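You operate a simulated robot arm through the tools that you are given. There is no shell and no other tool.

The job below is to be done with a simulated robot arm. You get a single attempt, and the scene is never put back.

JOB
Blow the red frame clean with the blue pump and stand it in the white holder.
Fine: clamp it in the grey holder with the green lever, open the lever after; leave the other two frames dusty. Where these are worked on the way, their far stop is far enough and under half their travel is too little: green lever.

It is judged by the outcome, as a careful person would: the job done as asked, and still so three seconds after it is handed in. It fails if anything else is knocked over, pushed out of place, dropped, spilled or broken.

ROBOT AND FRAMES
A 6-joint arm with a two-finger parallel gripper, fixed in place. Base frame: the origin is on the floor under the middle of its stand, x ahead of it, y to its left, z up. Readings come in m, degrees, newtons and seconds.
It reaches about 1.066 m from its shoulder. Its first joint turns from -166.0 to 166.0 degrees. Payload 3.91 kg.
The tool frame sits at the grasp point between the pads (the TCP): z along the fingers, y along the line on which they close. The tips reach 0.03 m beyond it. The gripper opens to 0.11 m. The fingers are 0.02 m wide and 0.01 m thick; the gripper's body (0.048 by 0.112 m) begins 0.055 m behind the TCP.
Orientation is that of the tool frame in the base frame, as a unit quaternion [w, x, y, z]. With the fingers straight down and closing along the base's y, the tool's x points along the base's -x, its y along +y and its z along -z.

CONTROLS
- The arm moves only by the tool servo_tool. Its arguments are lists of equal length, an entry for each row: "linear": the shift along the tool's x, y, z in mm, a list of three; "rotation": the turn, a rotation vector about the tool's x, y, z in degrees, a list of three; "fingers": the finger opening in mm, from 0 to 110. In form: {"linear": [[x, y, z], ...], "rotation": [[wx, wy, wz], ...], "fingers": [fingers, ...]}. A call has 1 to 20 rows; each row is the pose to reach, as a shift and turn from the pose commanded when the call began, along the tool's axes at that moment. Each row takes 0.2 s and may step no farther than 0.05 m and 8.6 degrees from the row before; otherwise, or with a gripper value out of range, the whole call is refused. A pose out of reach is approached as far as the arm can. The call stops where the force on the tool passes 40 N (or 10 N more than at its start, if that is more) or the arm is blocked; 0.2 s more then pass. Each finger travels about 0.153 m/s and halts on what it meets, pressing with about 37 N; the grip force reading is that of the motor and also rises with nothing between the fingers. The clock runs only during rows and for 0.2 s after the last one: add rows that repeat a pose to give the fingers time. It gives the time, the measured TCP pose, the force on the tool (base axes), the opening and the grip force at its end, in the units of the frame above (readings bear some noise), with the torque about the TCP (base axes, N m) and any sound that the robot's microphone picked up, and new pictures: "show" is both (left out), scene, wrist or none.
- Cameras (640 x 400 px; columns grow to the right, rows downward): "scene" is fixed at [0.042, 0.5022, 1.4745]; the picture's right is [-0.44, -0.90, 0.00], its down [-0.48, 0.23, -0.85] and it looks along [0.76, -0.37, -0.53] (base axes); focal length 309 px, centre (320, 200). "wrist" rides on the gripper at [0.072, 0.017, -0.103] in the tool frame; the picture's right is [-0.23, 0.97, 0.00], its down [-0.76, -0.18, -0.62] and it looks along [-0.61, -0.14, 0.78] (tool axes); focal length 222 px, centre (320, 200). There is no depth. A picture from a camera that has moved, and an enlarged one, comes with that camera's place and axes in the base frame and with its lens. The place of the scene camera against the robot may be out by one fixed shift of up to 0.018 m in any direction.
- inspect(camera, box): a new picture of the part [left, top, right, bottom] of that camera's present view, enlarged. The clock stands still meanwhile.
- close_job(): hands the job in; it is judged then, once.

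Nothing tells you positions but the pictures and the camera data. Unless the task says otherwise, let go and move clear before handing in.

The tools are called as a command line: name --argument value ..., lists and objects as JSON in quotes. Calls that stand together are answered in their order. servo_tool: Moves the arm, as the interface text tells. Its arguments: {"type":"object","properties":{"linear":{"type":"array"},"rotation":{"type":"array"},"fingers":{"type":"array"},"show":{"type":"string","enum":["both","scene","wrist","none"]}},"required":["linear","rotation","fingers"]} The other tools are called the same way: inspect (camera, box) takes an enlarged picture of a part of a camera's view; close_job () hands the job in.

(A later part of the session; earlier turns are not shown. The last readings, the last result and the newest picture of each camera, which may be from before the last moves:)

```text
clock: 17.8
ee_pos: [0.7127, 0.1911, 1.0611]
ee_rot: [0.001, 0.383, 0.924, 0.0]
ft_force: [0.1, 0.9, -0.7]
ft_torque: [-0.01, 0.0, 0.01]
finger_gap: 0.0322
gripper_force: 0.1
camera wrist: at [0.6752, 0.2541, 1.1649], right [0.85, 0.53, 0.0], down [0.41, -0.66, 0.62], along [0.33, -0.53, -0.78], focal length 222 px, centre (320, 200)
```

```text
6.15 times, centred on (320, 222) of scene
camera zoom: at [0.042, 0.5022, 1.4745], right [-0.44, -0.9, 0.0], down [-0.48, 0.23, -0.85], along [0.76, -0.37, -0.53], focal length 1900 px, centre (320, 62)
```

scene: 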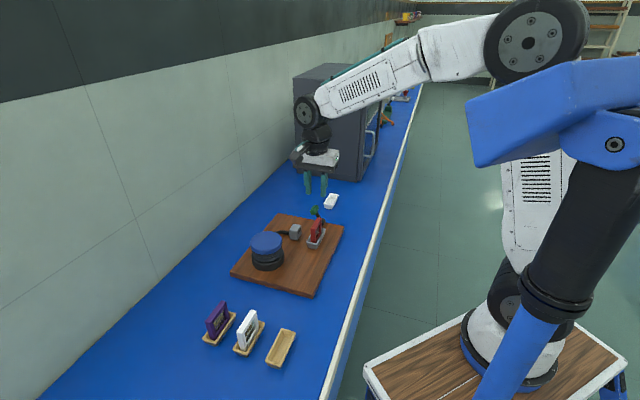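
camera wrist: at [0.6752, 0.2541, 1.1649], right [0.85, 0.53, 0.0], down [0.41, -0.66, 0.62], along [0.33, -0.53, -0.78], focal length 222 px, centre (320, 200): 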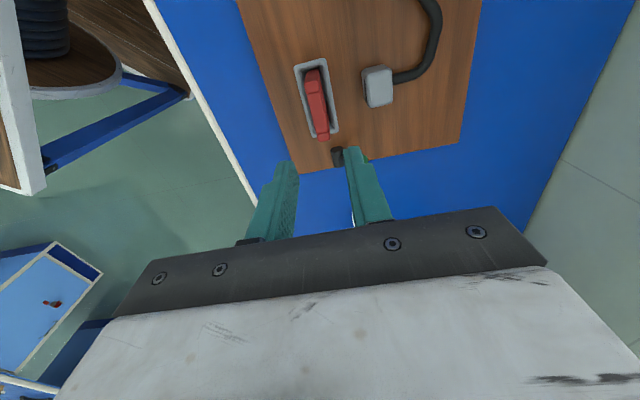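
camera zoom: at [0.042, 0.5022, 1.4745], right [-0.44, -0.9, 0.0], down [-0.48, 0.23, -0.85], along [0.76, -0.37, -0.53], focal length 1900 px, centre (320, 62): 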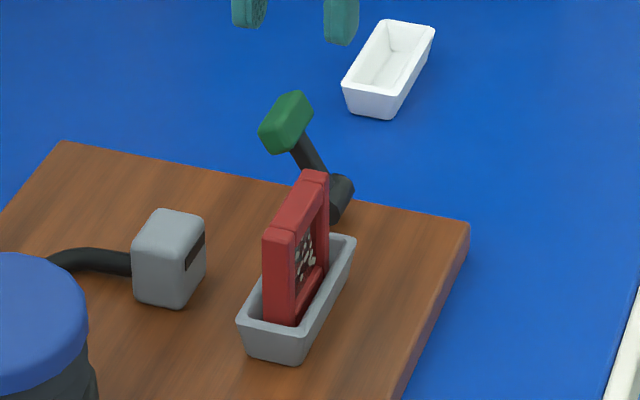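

The frame stands properly in the grey holder. The lever's handle is near u 0.455, v 0.676, z 0.916, leaning about 40° away over a pivot at v ≈ 0.644. I'll close the fingers and go to the handle's far side.

servo_tool --linear '[[-29, 27, 0], [-58, 54, 0], [-86.7, 81, 0], [-86.7, 81, 20], [-86.7, 81, 40]]' --rotation '[[0, 0, 0], [0, 0, 0], [0, 0, 0], [0, 0, 0], [0, 0, 0]]' --fingers '[24, 16, 8, 0, 0]'

inspect --camera "wrist" --box '[220, 60, 380, 220]'

inspect --camera "scene" --box '[290, 180, 350, 255]'

```text
clock: 19.0
ee_pos: [0.8303, 0.1882, 1.0226]
ee_rot: [0.0, 0.383, 0.924, 0.0]
ft_force: [-0.3, -0.9, -0.2]
ft_torque: [-0.01, 0.01, -0.01]
finger_gap: 0.0002
gripper_force: 37.3
camera wrist: at [0.7938, 0.2504, 1.125], right [0.85, 0.53, 0.0], down [0.41, -0.66, 0.62], along [0.33, -0.53, -0.78], focal length 222 px, centre (320, 200)
```

scene: 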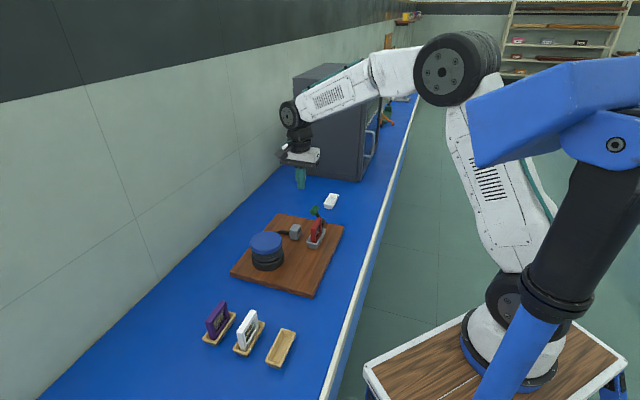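
wrist: 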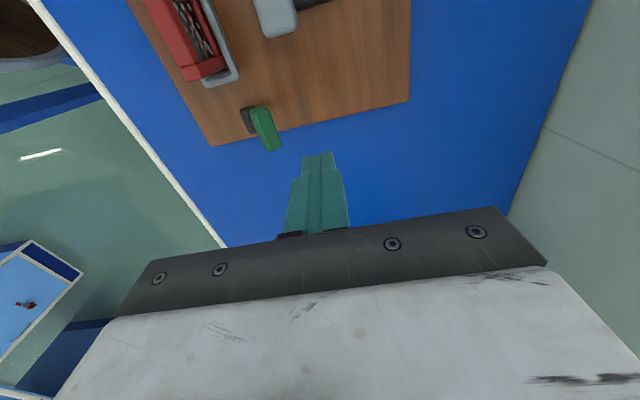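

```text
2.50 times, centred on (300, 140) of wrist
camera zoom: at [0.7938, 0.2504, 1.125], right [0.85, 0.53, 0.0], down [0.41, -0.66, 0.62], along [0.33, -0.53, -0.78], focal length 555 px, centre (370, 350)
```

zoom: 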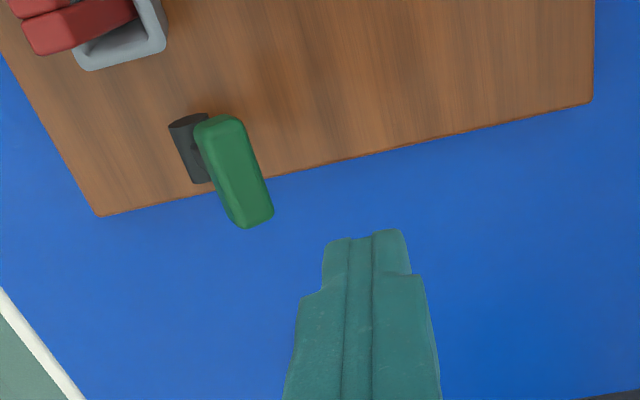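

```text
5.33 times, centred on (320, 218) of scene
camera zoom: at [0.042, 0.5022, 1.4745], right [-0.44, -0.9, 0.0], down [-0.48, 0.23, -0.85], along [0.76, -0.37, -0.53], focal length 1646 px, centre (320, 107)
```

zoom: 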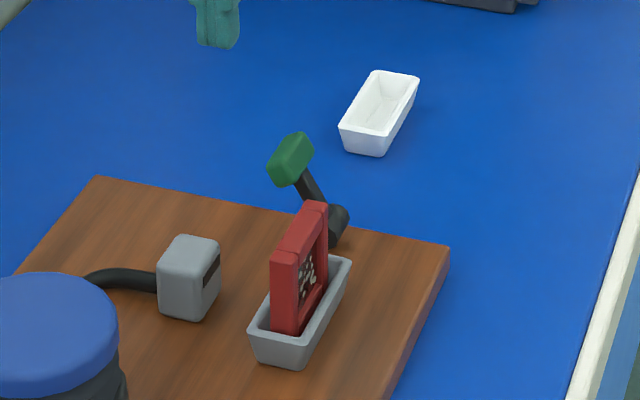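

The handle spans u 0.430 to 0.470, so the closed fingers at u 0.454 are lined up with it. I'll go down beside it on the far side.

servo_tool --linear '[[4, 0, 25], [4, 0, 50], [4, 0, 75], [4, 0, 94.5]]' --rotation '[[0, 0, 0], [0, 0, 0], [0, 0, 0], [0, 0, 0]]' --fingers '[0, 0, 0, 0]'

inspect --camera "wrist" --box '[200, 60, 360, 220]'

inspect --camera "scene" --box '[280, 180, 350, 255]'

```text
clock: 20.0
ee_pos: [0.8273, 0.19, 0.9253]
ee_rot: [0.0, 0.382, 0.924, -0.001]
ft_force: [0.7, -0.7, 0.3]
ft_torque: [0.04, -0.01, 0.0]
finger_gap: 0.0
gripper_force: 36.2
camera wrist: at [0.7902, 0.2529, 1.0293], right [0.85, 0.53, 0.0], down [0.41, -0.66, 0.62], along [0.33, -0.53, -0.78], focal length 222 px, centre (320, 200)
```

scene: 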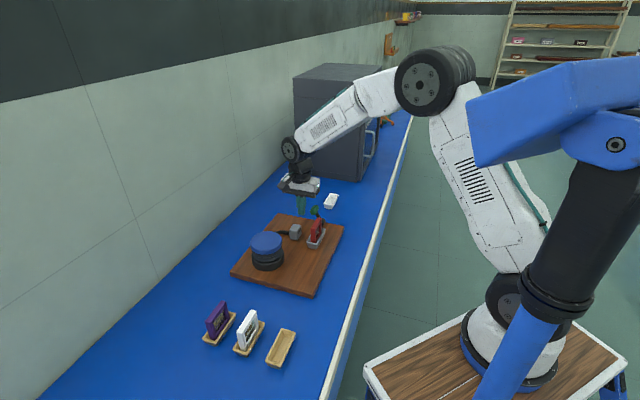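
wrist: 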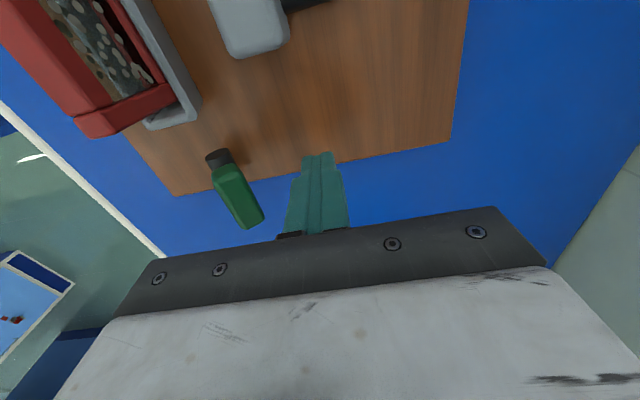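

```text
2.50 times, centred on (280, 140) of wrist
camera zoom: at [0.7902, 0.2529, 1.0293], right [0.85, 0.53, 0.0], down [0.41, -0.66, 0.62], along [0.33, -0.53, -0.78], focal length 555 px, centre (420, 350)
```

zoom: 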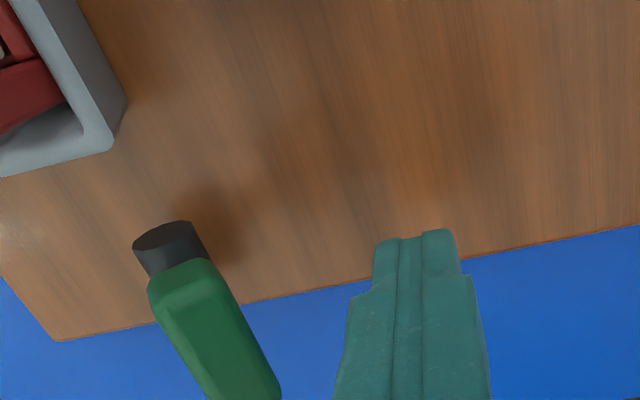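

```text
5.33 times, centred on (315, 218) of scene
camera zoom: at [0.042, 0.5022, 1.4745], right [-0.44, -0.9, 0.0], down [-0.48, 0.23, -0.85], along [0.76, -0.37, -0.53], focal length 1646 px, centre (347, 107)
```

zoom: 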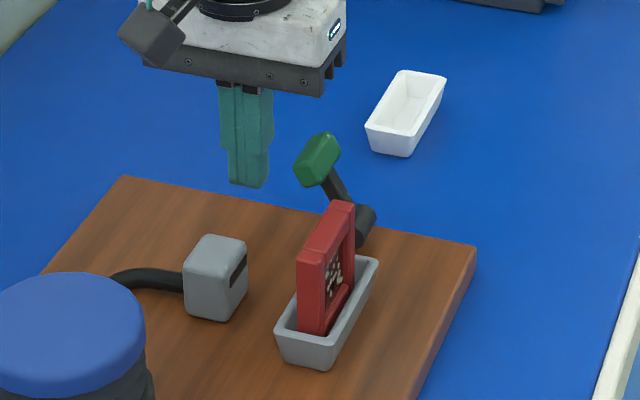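

The fingers are beside the handle. I'll push gently towards the robot side in small steps and watch the force.

servo_tool --linear '[[0, -8, 0], [0, -16, 0], [0, -22, 0], [0, -26, 0], [0, -30, 0], [0, -34, 0], [0, -38, 0], [0, -42, 0]]' --rotation '[[0, 0, 0], [0, 0, 0], [0, 0, 0], [0, 0, 0], [0, 0, 0], [0, 0, 0], [0, 0, 0], [0, 0, 0]]' --fingers '[0, 0, 0, 0, 0, 0, 0, 0]'

inspect --camera "scene" --box '[280, 180, 350, 255]'

```text
clock: 21.8
ee_pos: [0.7974, 0.1619, 0.9258]
ee_rot: [0.001, 0.383, 0.924, 0.0]
ft_force: [-0.1, 0.6, -0.8]
ft_torque: [0.01, 0.0, -0.04]
finger_gap: 0.0
gripper_force: 37.0
camera wrist: at [0.7609, 0.2234, 1.03], right [0.85, 0.53, 0.0], down [0.41, -0.66, 0.62], along [0.33, -0.53, -0.78], focal length 222 px, centre (320, 200)
```

scene: 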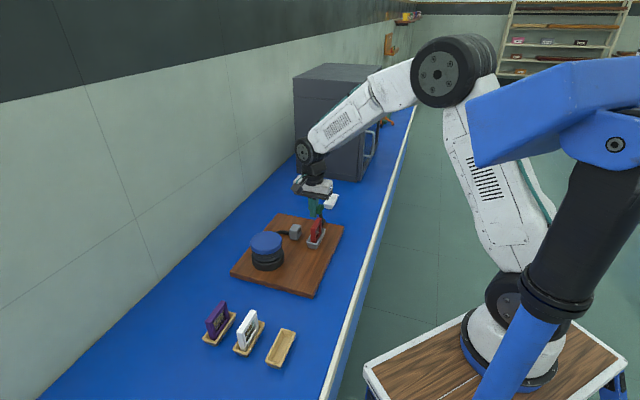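
wrist: 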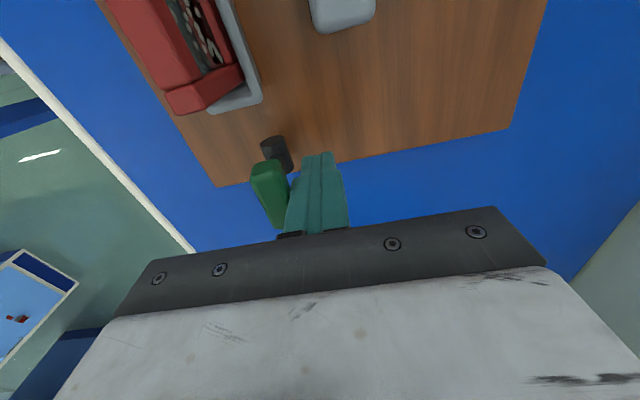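

```text
5.33 times, centred on (315, 218) of scene
camera zoom: at [0.042, 0.5022, 1.4745], right [-0.44, -0.9, 0.0], down [-0.48, 0.23, -0.85], along [0.76, -0.37, -0.53], focal length 1646 px, centre (347, 107)
```

zoom: 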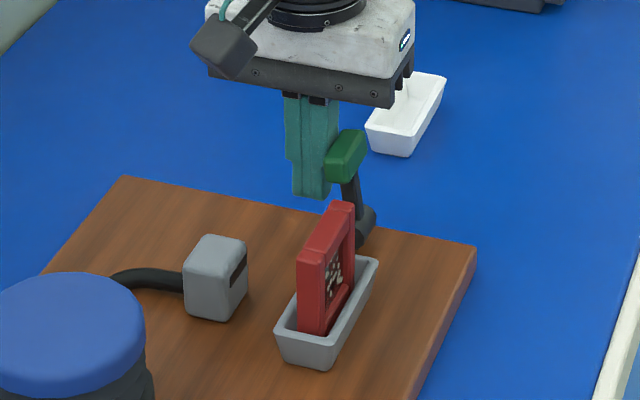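

The lever follows freely, so closing is in this direction. I'll keep pushing.

servo_tool --linear '[[0, -4, 0], [0, -8, 0], [0, -12, 0], [0, -16, 0], [0, -20, 0], [0, -24, 0], [0, -28, 0], [0, -32, 0]]' --rotation '[[0, 0, 0], [0, 0, 0], [0, 0, 0], [0, 0, 0], [0, 0, 0], [0, 0, 0], [0, 0, 0], [0, 0, 0]]' --fingers '[0, 0, 0, 0, 0, 0, 0, 0]'

inspect --camera "scene" --box '[280, 180, 350, 255]'

inspect --camera "wrist" --box '[200, 60, 360, 240]'

```text
clock: 23.5
ee_pos: [0.7816, 0.1435, 0.9293]
ee_rot: [0.004, 0.382, 0.924, 0.005]
ft_force: [6.6, 15.8, 2.8]
ft_torque: [0.47, -0.15, -0.15]
finger_gap: 0.0002
gripper_force: 37.1
stopped in row 8: the force on the tool passed its limit at 48 N (the readings are from after the stop); the commanded pose is now the measured one
camera wrist: at [0.7425, 0.2053, 1.0322], right [0.85, 0.53, 0.01], down [0.4, -0.67, 0.62], along [0.34, -0.52, -0.78], focal length 222 px, centre (320, 200)
```

scene: 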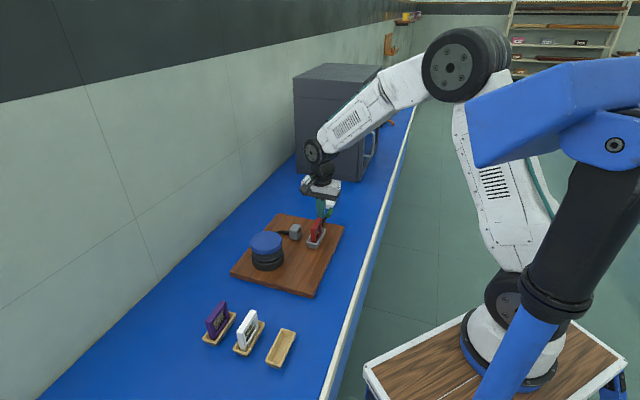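
wrist: 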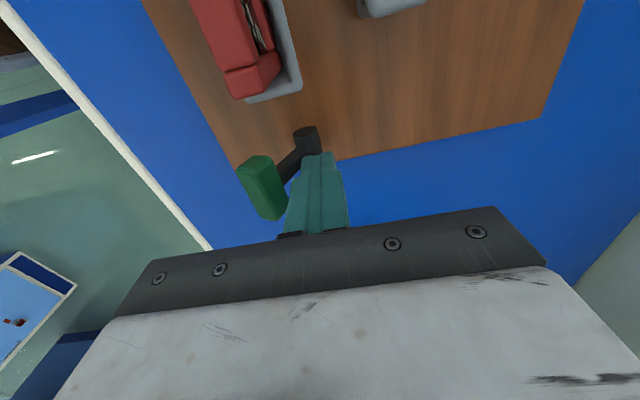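

```text
5.33 times, centred on (315, 218) of scene
camera zoom: at [0.042, 0.5022, 1.4745], right [-0.44, -0.9, 0.0], down [-0.48, 0.23, -0.85], along [0.76, -0.37, -0.53], focal length 1646 px, centre (347, 107)
```

zoom: 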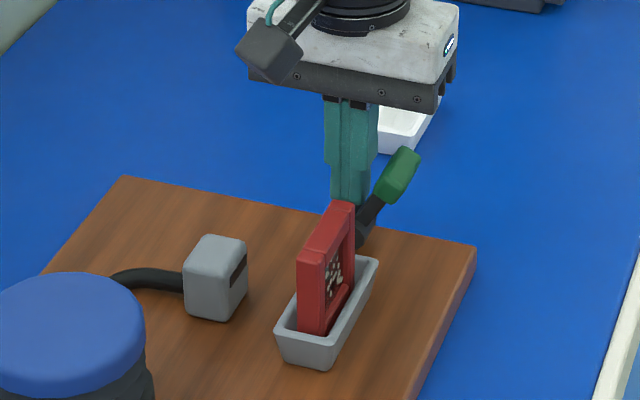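

```text
2.22 times, centred on (280, 150) of wrist
camera zoom: at [0.7425, 0.2053, 1.0322], right [0.85, 0.53, 0.01], down [0.4, -0.67, 0.62], along [0.34, -0.52, -0.78], focal length 494 px, centre (409, 311)
```

zoom: 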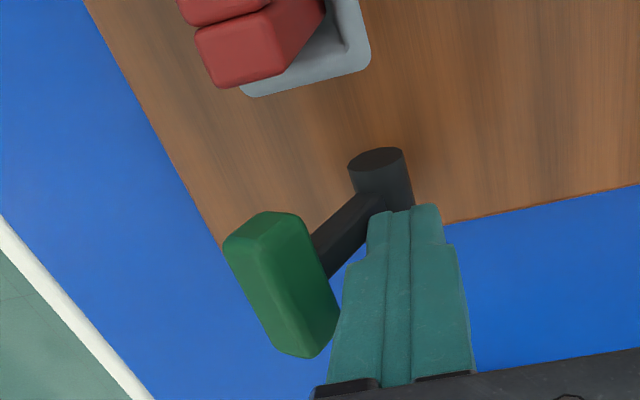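

The lever now leans about 32° the other way, mirror-image to its start, and a firm stop was felt. The board corner has not moved in the picture. I'll back off and check that it stays.

servo_tool --linear '[[0, 5, 0], [0, 12, 0], [0, 20, 0], [0, 28, 0], [0, 36, -5], [0, 36, -30], [0, 36, -70]]' --rotation '[[0, 0, 0], [0, 0, 0], [0, 0, 0], [0, 0, 0], [0, 0, 0], [0, 0, 0], [0, 0, 0]]' --fingers '[0, 0, 0, 0, 0, 0, 0]'

inspect --camera "scene" --box '[280, 180, 350, 255]'

inspect --camera "wrist" --box '[200, 40, 360, 220]'

```text
clock: 25.1
ee_pos: [0.8036, 0.1677, 0.9983]
ee_rot: [0.003, 0.383, 0.924, 0.004]
ft_force: [-0.2, -0.5, -1.1]
ft_torque: [-0.01, 0.0, 0.01]
finger_gap: 0.0
gripper_force: 37.0
camera wrist: at [0.7667, 0.2305, 1.1017], right [0.85, 0.53, 0.01], down [0.41, -0.67, 0.62], along [0.34, -0.53, -0.78], focal length 222 px, centre (320, 200)
```

scene: 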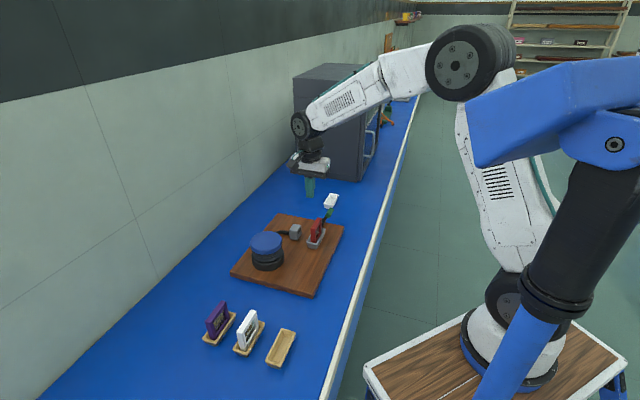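
wrist: 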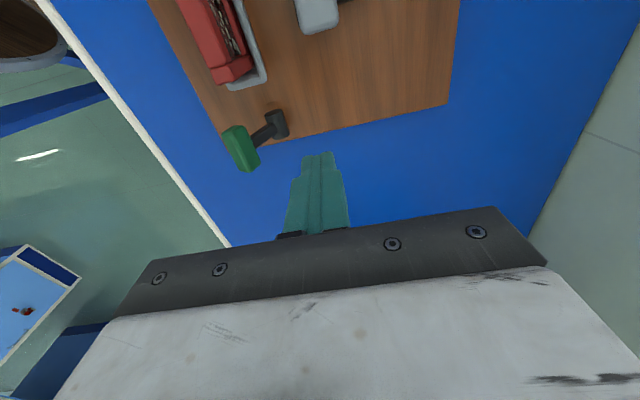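

```text
5.33 times, centred on (315, 218) of scene
camera zoom: at [0.042, 0.5022, 1.4745], right [-0.44, -0.9, 0.0], down [-0.48, 0.23, -0.85], along [0.76, -0.37, -0.53], focal length 1646 px, centre (347, 107)
```

zoom: 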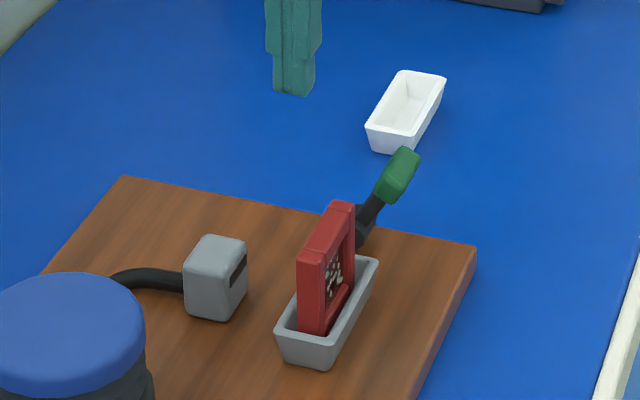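

```text
2.22 times, centred on (280, 130) of wrist
camera zoom: at [0.7667, 0.2305, 1.1017], right [0.85, 0.53, 0.01], down [0.41, -0.67, 0.62], along [0.34, -0.53, -0.78], focal length 494 px, centre (409, 356)
```

zoom: 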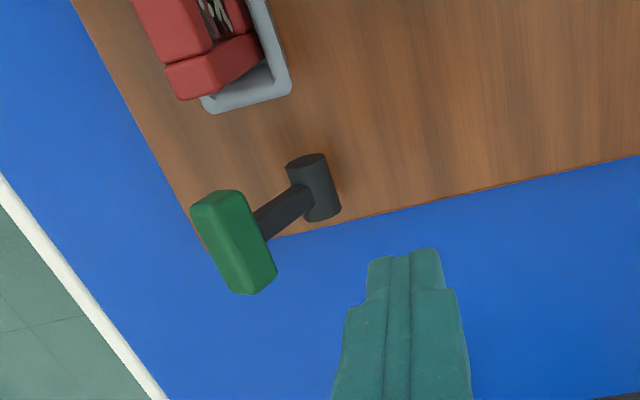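

The lever stays put at about -32°. To be sure this is the far stop, I'll push once more, higher on the handle and gently, and straighten the tool's slight tilt on the way.

servo_tool --linear '[[0, 0, 20], [0, 0, 40], [0, 0, 58], [0, -12, 58], [0, -24, 58], [0, -36, 58], [0, -41, 58], [0, -44, 58], [0, -47, 58], [0, -49, 58], [0, -50.5, 58], [0, -52, 58]]' --rotation '[[0.6, 0.17, 0], [0.6, 0.17, 0], [0.6, 0.17, 0], [0.6, 0.17, 0], [0.6, 0.17, 0], [0.6, 0.17, 0], [0.6, 0.17, 0], [0.6, 0.17, 0], [0.6, 0.17, 0], [0.6, 0.17, 0], [0.6, 0.17, 0], [0.6, 0.17, 0]]' --fingers '[0, 0, 0, 0, 0, 0, 0, 0, 0, 0, 0, 0]' --show "wrist"

inspect --camera "scene" --box '[280, 180, 350, 255]'

```text
clock: 27.1
ee_pos: [0.7768, 0.138, 0.9414]
ee_rot: [0.005, 0.382, 0.924, 0.005]
ft_force: [7.0, 16.8, 0.8]
ft_torque: [0.5, -0.23, -0.1]
finger_gap: 0.0
gripper_force: 37.2
stopped in row 10: the force on the tool passed its limit at 45 N (the readings are from after the stop); the commanded pose is now the measured one
camera wrist: at [0.7376, 0.1994, 1.0454], right [0.85, 0.53, 0.01], down [0.4, -0.67, 0.62], along [0.34, -0.52, -0.78], focal length 222 px, centre (320, 200)
```

wrist: 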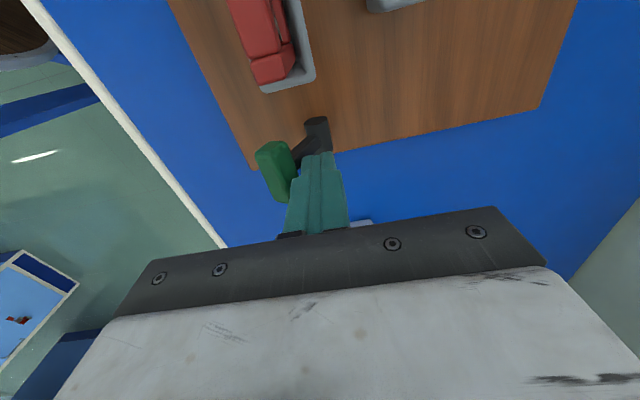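

```text
5.33 times, centred on (315, 218) of scene
camera zoom: at [0.042, 0.5022, 1.4745], right [-0.44, -0.9, 0.0], down [-0.48, 0.23, -0.85], along [0.76, -0.37, -0.53], focal length 1646 px, centre (347, 107)
```

zoom: 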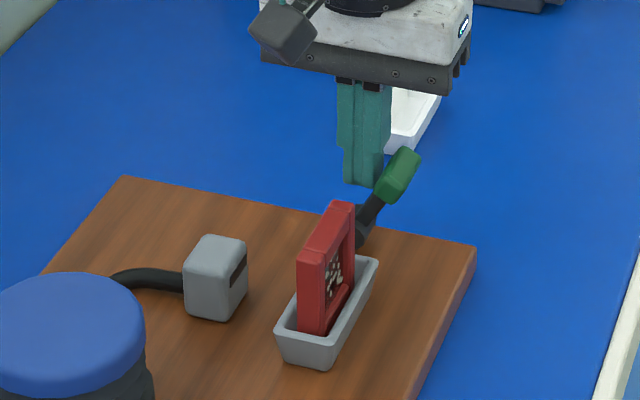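

The lever is firmly at its far stop and nothing else moved. I'll back off, rise and straighten the tool again, then head for the pump.

servo_tool --linear '[[0, 6, 0], [0, 14, 0], [0, 24, 0], [0, 34, -5], [0, 36, -30], [0, 36, -70], [0, 36, -100]]' --rotation '[[0, 0, 0], [0.4, 0.15, 0], [0.75, 0.3, 0], [0.75, 0.3, 0], [0.75, 0.3, 0], [0.75, 0.3, 0], [0.75, 0.3, 0]]' --fingers '[0, 0, 0, 0, 0, 0, 0]' --show "wrist"

inspect --camera "wrist" --box '[180, 0, 380, 200]'

inspect --camera "scene" --box '[220, 190, 350, 300]'

```text
clock: 28.7
ee_pos: [0.8013, 0.1627, 1.0425]
ee_rot: [-0.001, 0.382, 0.924, -0.001]
ft_force: [0.4, 0.4, -0.1]
ft_torque: [0.01, -0.01, 0.01]
finger_gap: 0.0002
gripper_force: 37.1
camera wrist: at [0.7631, 0.2243, 1.146], right [0.85, 0.53, 0.0], down [0.41, -0.66, 0.62], along [0.33, -0.53, -0.78], focal length 222 px, centre (320, 200)
```

wrist: 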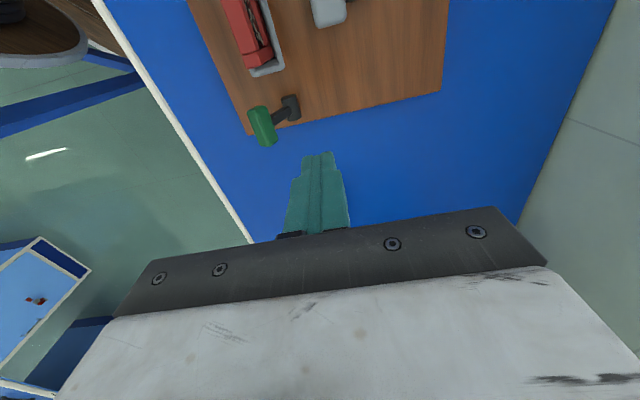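

```text
2.00 times, centred on (280, 100) of wrist
camera zoom: at [0.7631, 0.2243, 1.146], right [0.85, 0.53, 0.0], down [0.41, -0.66, 0.62], along [0.33, -0.53, -0.78], focal length 444 px, centre (400, 400)
```

zoom: 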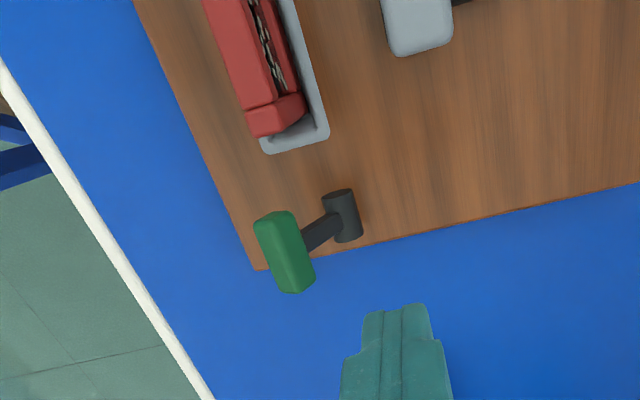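

```text
3.64 times, centred on (285, 245) of scene
camera zoom: at [0.042, 0.5022, 1.4745], right [-0.44, -0.9, 0.0], down [-0.48, 0.23, -0.85], along [0.76, -0.37, -0.53], focal length 1122 px, centre (447, 36)
```

zoom: 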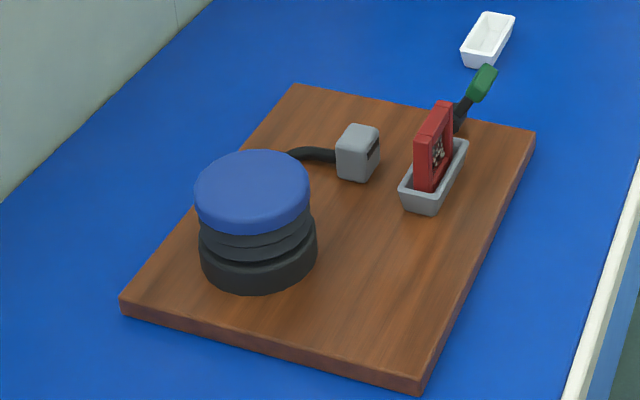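

Everything is in place and the tool is straight. Next I'll go over the pump, which is centred at about u 0.241, v 0.737 with its top near z = 0.935, and stop just above it.

servo_tool --linear '[[42.1, 11.1, 0], [84.2, 22.1, 0], [126.4, 33.2, 0], [168.5, 44.2, 0], [210.6, 55.3, 0], [210.6, 55.3, 25], [210.6, 55.3, 50]]' --rotation '[[0, 0, 0], [0, 0, 0], [0, 0, 0], [0, 0, 0], [0, 0, 0], [0, 0, 0], [0, 0, 0]]' --fingers '[0, 0, 0, 0, 0, 0, 0]'

inspect --camera "wrist" --box '[220, 60, 420, 240]'

inspect --camera "scene" --box '[220, 190, 350, 300]'

```text
clock: 30.3
ee_pos: [0.6892, 0.3497, 0.9923]
ee_rot: [-0.001, 0.382, 0.924, -0.001]
ft_force: [-0.4, 0.0, 0.2]
ft_torque: [0.01, -0.01, 0.04]
finger_gap: 0.0
gripper_force: 37.5
camera wrist: at [0.6519, 0.4121, 1.0955], right [0.85, 0.53, 0.0], down [0.41, -0.66, 0.62], along [0.33, -0.53, -0.78], focal length 222 px, centre (320, 200)
```

scene: 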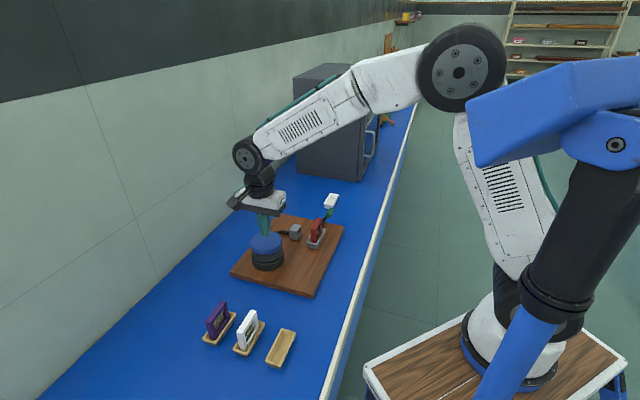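
wrist: 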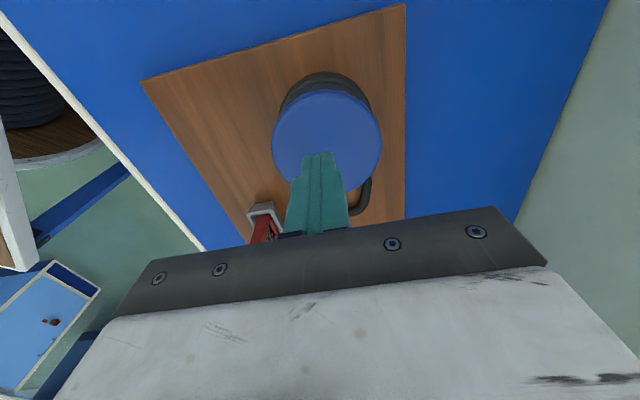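

```text
2.22 times, centred on (320, 150) of wrist
camera zoom: at [0.6519, 0.4121, 1.0955], right [0.85, 0.53, 0.0], down [0.41, -0.66, 0.62], along [0.33, -0.53, -0.78], focal length 494 px, centre (320, 311)
```

zoom: 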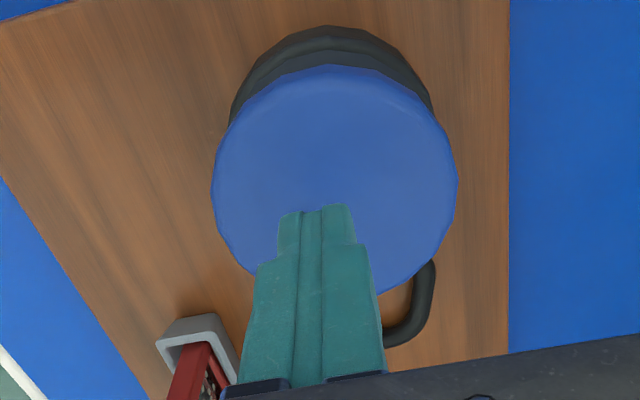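

```text
3.64 times, centred on (285, 245) of scene
camera zoom: at [0.042, 0.5022, 1.4745], right [-0.44, -0.9, 0.0], down [-0.48, 0.23, -0.85], along [0.76, -0.37, -0.53], focal length 1122 px, centre (447, 36)
```

zoom: 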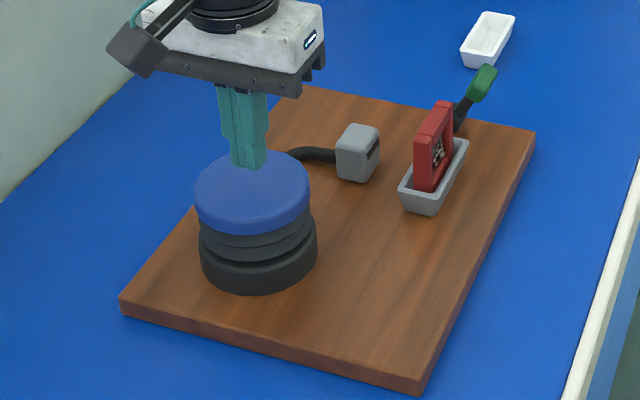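

The tip is about 5 mm off the pump's centre, so I'll shift that much and press down slowly, watching force and sound.

servo_tool --linear '[[0, 5, 0], [0, 5, 10], [0, 5, 18], [0, 5, 24], [0, 5, 28], [0, 5, 32], [0, 5, 36], [0, 5, 40], [0, 5, 44], [0, 5, 48], [0, 5, 52]]' --rotation '[[0, 0, 0], [0, 0, 0], [0, 0, 0], [0, 0, 0], [0, 0, 0], [0, 0, 0], [0, 0, 0], [0, 0, 0], [0, 0, 0], [0, 0, 0], [0, 0, 0]]' --fingers '[0, 0, 0, 0, 0, 0, 0, 0, 0, 0, 0]'

inspect --camera "scene" --box '[220, 190, 350, 300]'

```text
clock: 32.2
ee_pos: [0.6928, 0.3535, 0.9563]
ee_rot: [0.001, 0.383, 0.924, 0.001]
ft_force: [-8.1, -5.4, 21.2]
ft_torque: [-0.21, 0.22, -0.05]
finger_gap: 0.0
gripper_force: 37.2
heard: click
stopped in row 9: the force on the tool passed its limit at 45 N (the readings are from after the stop); the commanded pose is now the measured one
camera wrist: at [0.6563, 0.4154, 1.0605], right [0.85, 0.53, 0.0], down [0.41, -0.67, 0.62], along [0.33, -0.53, -0.78], focal length 222 px, centre (320, 200)
```

scene: 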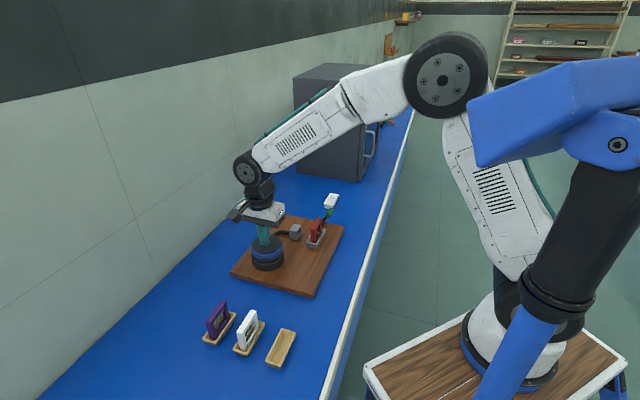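
wrist: 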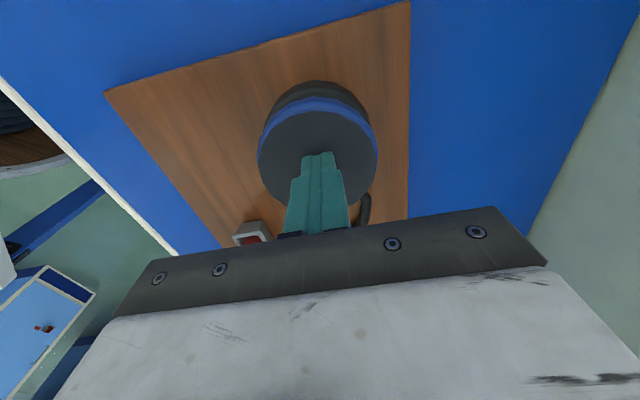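

```text
3.64 times, centred on (285, 245) of scene
camera zoom: at [0.042, 0.5022, 1.4745], right [-0.44, -0.9, 0.0], down [-0.48, 0.23, -0.85], along [0.76, -0.37, -0.53], focal length 1122 px, centre (447, 36)
```

zoom: 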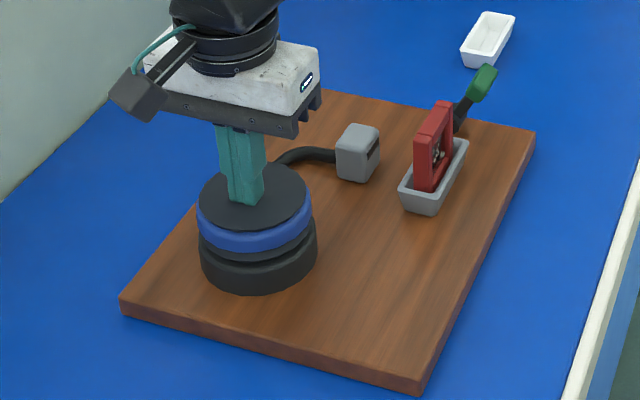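

A click was heard at the bottom of the stroke. I'll check the frame's dust.

inspect --camera "scene" --box '[300, 210, 335, 250]'

inspect --camera "scene" --box '[240, 220, 300, 275]'

```text
10.00 times, centred on (318, 230) of scene
camera zoom: at [0.042, 0.5022, 1.4745], right [-0.44, -0.9, 0.0], down [-0.48, 0.23, -0.85], along [0.76, -0.37, -0.53], focal length 3087 px, centre (345, -100)
```

zoom: 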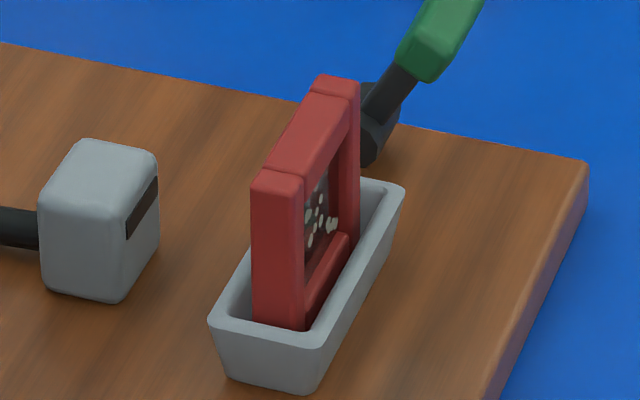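

```text
7.27 times, centred on (270, 248) of scene
camera zoom: at [0.042, 0.5022, 1.4745], right [-0.44, -0.9, 0.0], down [-0.48, 0.23, -0.85], along [0.76, -0.37, -0.53], focal length 2245 px, centre (684, -146)
```

zoom: 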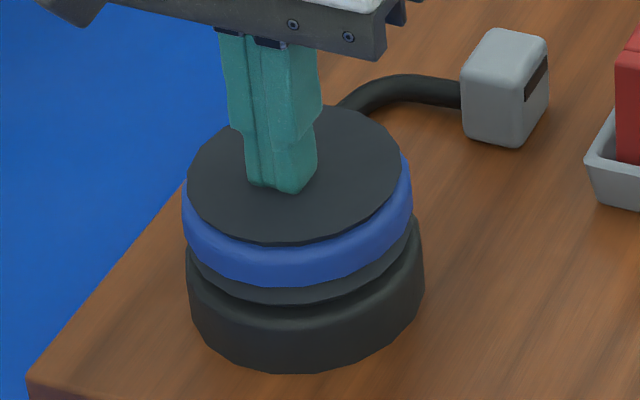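

Some dust has already gone, so one stroke helps but isn't enough. I'll let the pump rise fully and press again.

servo_tool --linear '[[0, 0, -12], [0, 0, -24], [0, 0, -24], [0, 0, -24], [0, 0, -16], [0, 0, -10], [0, 0, -6], [0, 0, -3], [0, 0, 0], [0, 0, 2]]' --rotation '[[0, 0, 0], [0, 0, 0], [0, 0, 0], [0, 0, 0], [0, 0, 0], [0, 0, 0], [0, 0, 0], [0, 0, 0], [0, 0, 0], [0, 0, 0]]' --fingers '[0, 0, 0, 0, 0, 0, 0, 0, 0, 0]' --show "scene"

inspect --camera "scene" --box '[300, 210, 335, 250]'

inspect --camera "scene" --box '[240, 220, 300, 275]'

```text
clock: 34.5
ee_pos: [0.6939, 0.3541, 0.9567]
ee_rot: [0.002, 0.383, 0.924, 0.003]
ft_force: [-8.2, -3.3, 19.5]
ft_torque: [-0.23, 0.24, -0.06]
finger_gap: 0.0
gripper_force: 36.9
heard: click
stopped in row 10: the force on the tool passed its limit at 41 N (the readings are from after the stop); the commanded pose is now the measured one
```

scene: 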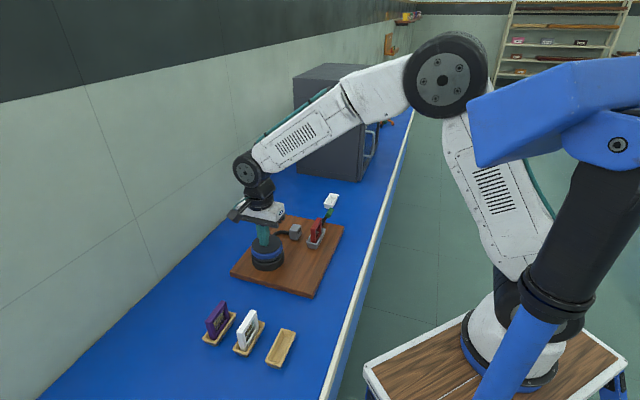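

```text
10.00 times, centred on (318, 230) of scene
camera zoom: at [0.042, 0.5022, 1.4745], right [-0.44, -0.9, 0.0], down [-0.48, 0.23, -0.85], along [0.76, -0.37, -0.53], focal length 3087 px, centre (345, -100)
```

zoom: 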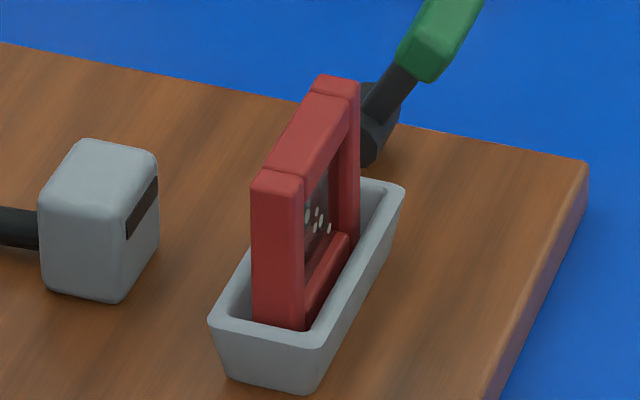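

```text
7.27 times, centred on (270, 248) of scene
camera zoom: at [0.042, 0.5022, 1.4745], right [-0.44, -0.9, 0.0], down [-0.48, 0.23, -0.85], along [0.76, -0.37, -0.53], focal length 2245 px, centre (684, -146)
```

zoom: 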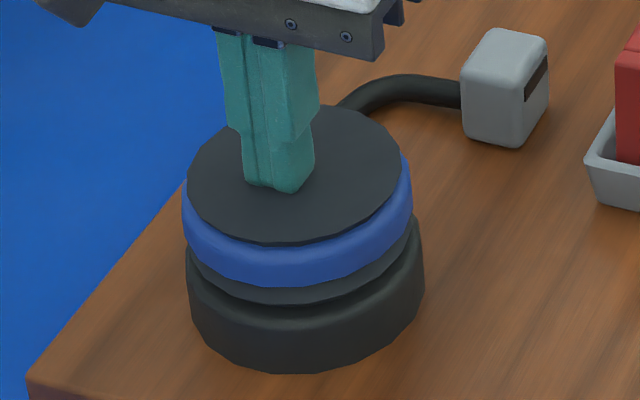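

The dust is shrinking with each puff. I'll do another full stroke and correct the slight tilt.

servo_tool --linear '[[0, 0, -12], [0, 0, -24], [0, 0, -24], [0, 0, -24], [0, 0, -16], [0, 0, -10], [0, 0, -6], [0, 0, -3], [0, 0, 0], [0, 0, 2]]' --rotation '[[0.4, 0.1, 0], [0.4, 0.1, 0], [0.4, 0.1, 0], [0.4, 0.1, 0], [0.4, 0.1, 0], [0.4, 0.1, 0], [0.4, 0.1, 0], [0.4, 0.1, 0], [0.4, 0.1, 0], [0.4, 0.1, 0]]' --fingers '[0, 0, 0, 0, 0, 0, 0, 0, 0, 0]' --show "none"

inspect --camera "scene" --box '[300, 210, 335, 250]'

```text
clock: 36.7
ee_pos: [0.6955, 0.354, 0.9569]
ee_rot: [0.0, 0.383, 0.924, 0.002]
ft_force: [-3.5, -5.3, 36.8]
ft_torque: [-0.31, 0.03, 0.03]
finger_gap: 0.0
gripper_force: 37.4
heard: click
```

```text
10.00 times, centred on (318, 230) of scene
camera zoom: at [0.042, 0.5022, 1.4745], right [-0.44, -0.9, 0.0], down [-0.48, 0.23, -0.85], along [0.76, -0.37, -0.53], focal length 3087 px, centre (345, -100)
```

zoom: 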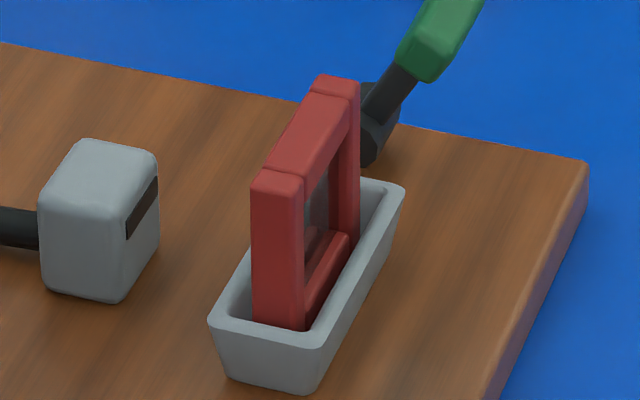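

From this side the red frame now looks clean. I'll lift off the pump and check the far face with the wrist camera.

servo_tool --linear '[[0, 0, -10], [0, 0, -25], [0, 0, -50], [-40, -10, -52], [-80, -20, -52], [-120, -30, -52]]' --rotation '[[0, 0, 0], [0, 0, 0], [0, 0, 0], [0, 0, 0], [0, 0, 0], [0, 0, 0]]' --fingers '[0, 0, 0, 0, 0, 0]'

inspect --camera "wrist" --box '[200, 80, 300, 200]'

inspect --camera "scene" --box '[220, 190, 350, 300]'

```text
clock: 38.1
ee_pos: [0.7576, 0.2482, 1.0041]
ee_rot: [-0.002, 0.382, 0.924, 0.0]
ft_force: [-0.4, 0.1, 0.9]
ft_torque: [-0.02, -0.03, 0.03]
finger_gap: 0.0003
gripper_force: 36.5
camera wrist: at [0.7213, 0.3105, 1.108], right [0.85, 0.53, 0.0], down [0.41, -0.66, 0.62], along [0.33, -0.53, -0.78], focal length 222 px, centre (320, 200)
```

scene: 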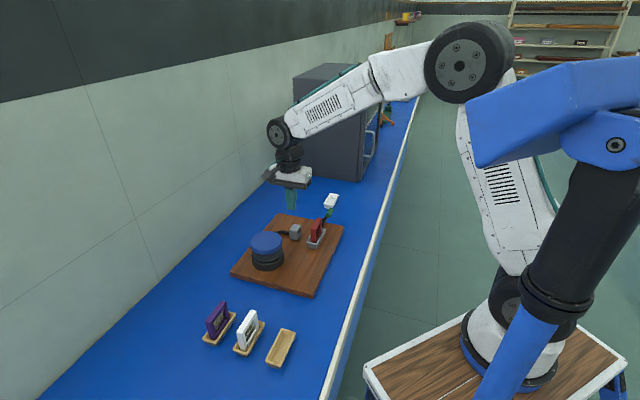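
wrist: 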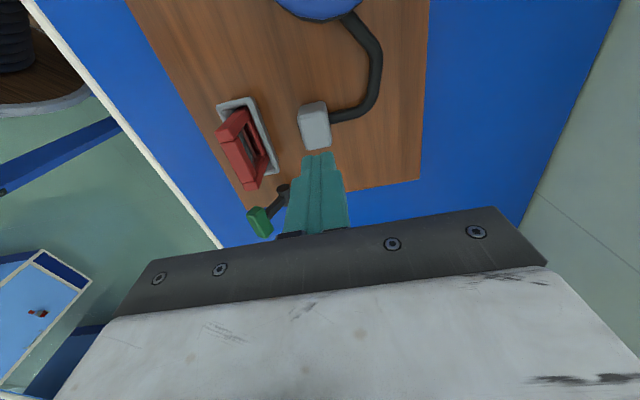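

```text
3.33 times, centred on (250, 140) of wrist
camera zoom: at [0.7213, 0.3105, 1.108], right [0.85, 0.53, 0.0], down [0.41, -0.66, 0.62], along [0.33, -0.53, -0.78], focal length 740 px, centre (553, 400)
```

zoom: 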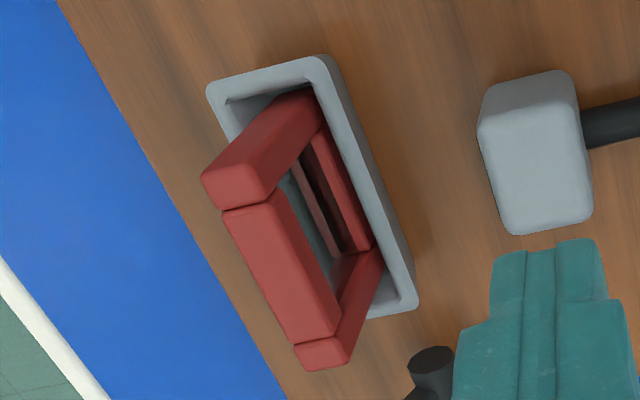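

```text
3.64 times, centred on (285, 245) of scene
camera zoom: at [0.042, 0.5022, 1.4745], right [-0.44, -0.9, 0.0], down [-0.48, 0.23, -0.85], along [0.76, -0.37, -0.53], focal length 1122 px, centre (447, 36)
```

zoom: 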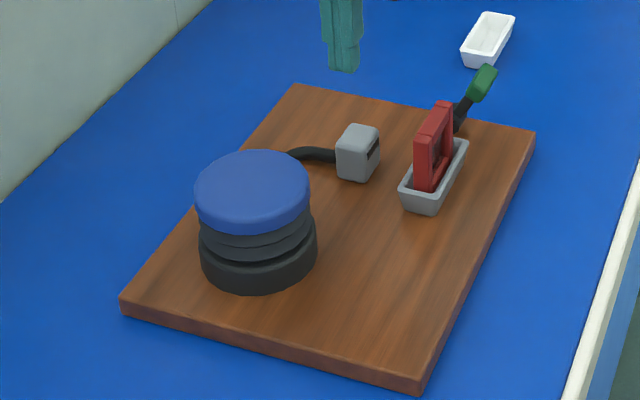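

Both faces of the red frame are clean and the pump has sprung back. Now the lever must be opened, so I'll go round to its robot side to push it back.

servo_tool --linear '[[-22.5, -34, -15], [-45, -68, -30], [-67.5, -102, -30], [-90, -136, -30], [-90, -136, -5], [-90, -136, 20], [-90, -136, 45], [-90, -136, 69]]' --rotation '[[0, 0, 0], [0, 0, 0], [0, 0, 0], [0, 0, 0], [0, 0, 0], [0, 0, 0], [0, 0, 0], [0, 0, 0]]' --fingers '[0, 0, 0, 0, 0, 0, 0, 0]'

inspect --camera "scene" --box '[280, 180, 350, 255]'

inspect --camera "wrist" --box '[260, 60, 460, 240]'

```text
clock: 39.9
ee_pos: [0.7252, 0.0886, 0.937]
ee_rot: [0.0, 0.382, 0.924, 0.0]
ft_force: [-1.0, -0.2, 0.7]
ft_torque: [0.0, 0.01, -0.07]
finger_gap: 0.0
gripper_force: 37.5
camera wrist: at [0.6889, 0.1508, 1.0403], right [0.85, 0.53, 0.0], down [0.41, -0.66, 0.62], along [0.33, -0.53, -0.78], focal length 222 px, centre (320, 200)
```

scene: 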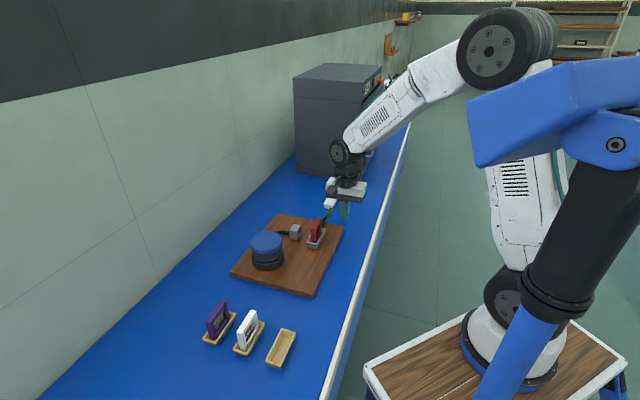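
wrist: 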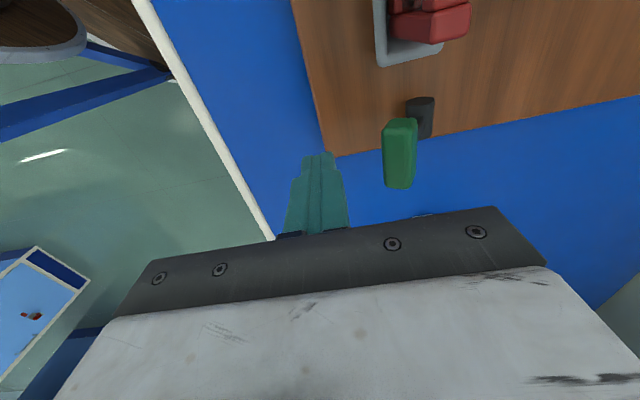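

```text
5.33 times, centred on (315, 218) of scene
camera zoom: at [0.042, 0.5022, 1.4745], right [-0.44, -0.9, 0.0], down [-0.48, 0.23, -0.85], along [0.76, -0.37, -0.53], focal length 1646 px, centre (347, 107)
```

zoom: 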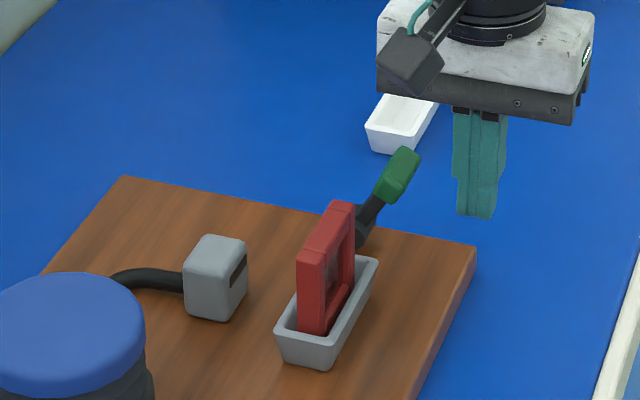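

```text
2.22 times, centred on (360, 150) of wrist
camera zoom: at [0.6889, 0.1508, 1.0403], right [0.85, 0.53, 0.0], down [0.41, -0.66, 0.62], along [0.33, -0.53, -0.78], focal length 494 px, centre (231, 311)
```

zoom: 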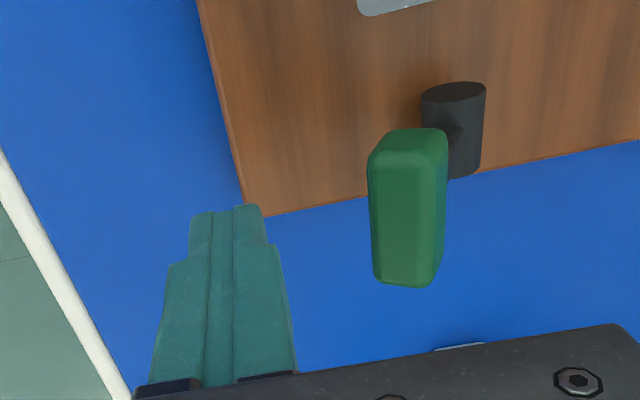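

The fingers are beside the handle on the robot side. I'll push it back the other way in small steps.

servo_tool --linear '[[0, 8, 0], [0, 14, 0], [0, 18, 0], [0, 22, 0], [0, 26, 0], [0, 30, 0], [0, 34, 0], [0, 38, 0], [0, 42, 0], [0, 46, 0], [0, 50, 0], [0, 54, 0]]' --rotation '[[0, 0, 0], [0, 0, 0], [0, 0, 0], [0, 0, 0], [0, 0, 0], [0, 0, 0], [0, 0, 0], [0, 0, 0], [0, 0, 0], [0, 0, 0], [0, 0, 0], [0, 0, 0]]' --fingers '[0, 0, 0, 0, 0, 0, 0, 0, 0, 0, 0, 0]' --show "wrist"

inspect --camera "scene" --box '[280, 180, 350, 255]'

```text
clock: 41.7
ee_pos: [0.7525, 0.1149, 0.9419]
ee_rot: [-0.001, 0.382, 0.924, 0.0]
ft_force: [-8.9, -2.5, 19.5]
ft_torque: [0.16, -0.12, 0.02]
finger_gap: 0.0
gripper_force: 36.5
stopped in row 8: the force on the tool passed its limit at 44 N (the readings are from after the stop); the commanded pose is now the measured one
camera wrist: at [0.7146, 0.1762, 1.0432], right [0.85, 0.53, 0.0], down [0.41, -0.66, 0.62], along [0.33, -0.53, -0.78], focal length 222 px, centre (320, 200)
```

wrist: 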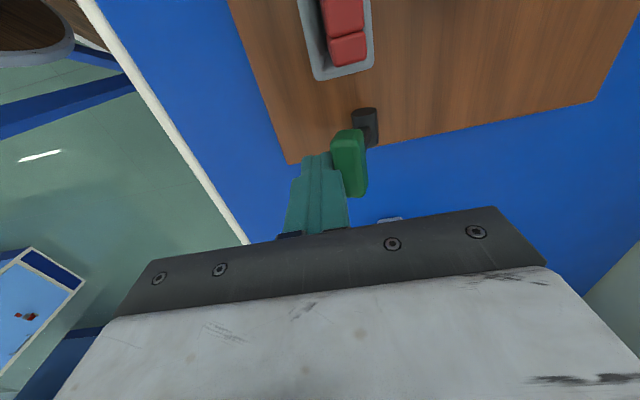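

```text
5.33 times, centred on (315, 218) of scene
camera zoom: at [0.042, 0.5022, 1.4745], right [-0.44, -0.9, 0.0], down [-0.48, 0.23, -0.85], along [0.76, -0.37, -0.53], focal length 1646 px, centre (347, 107)
```

zoom: 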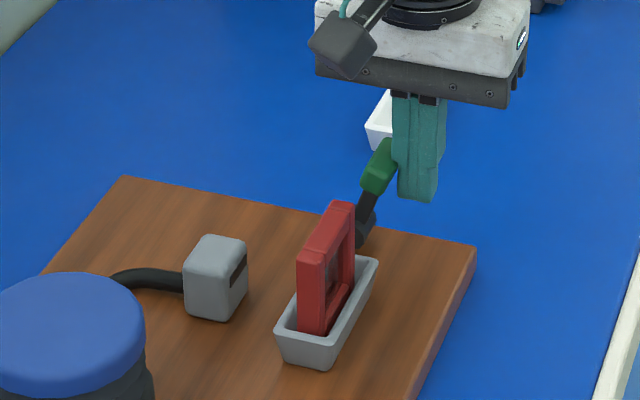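

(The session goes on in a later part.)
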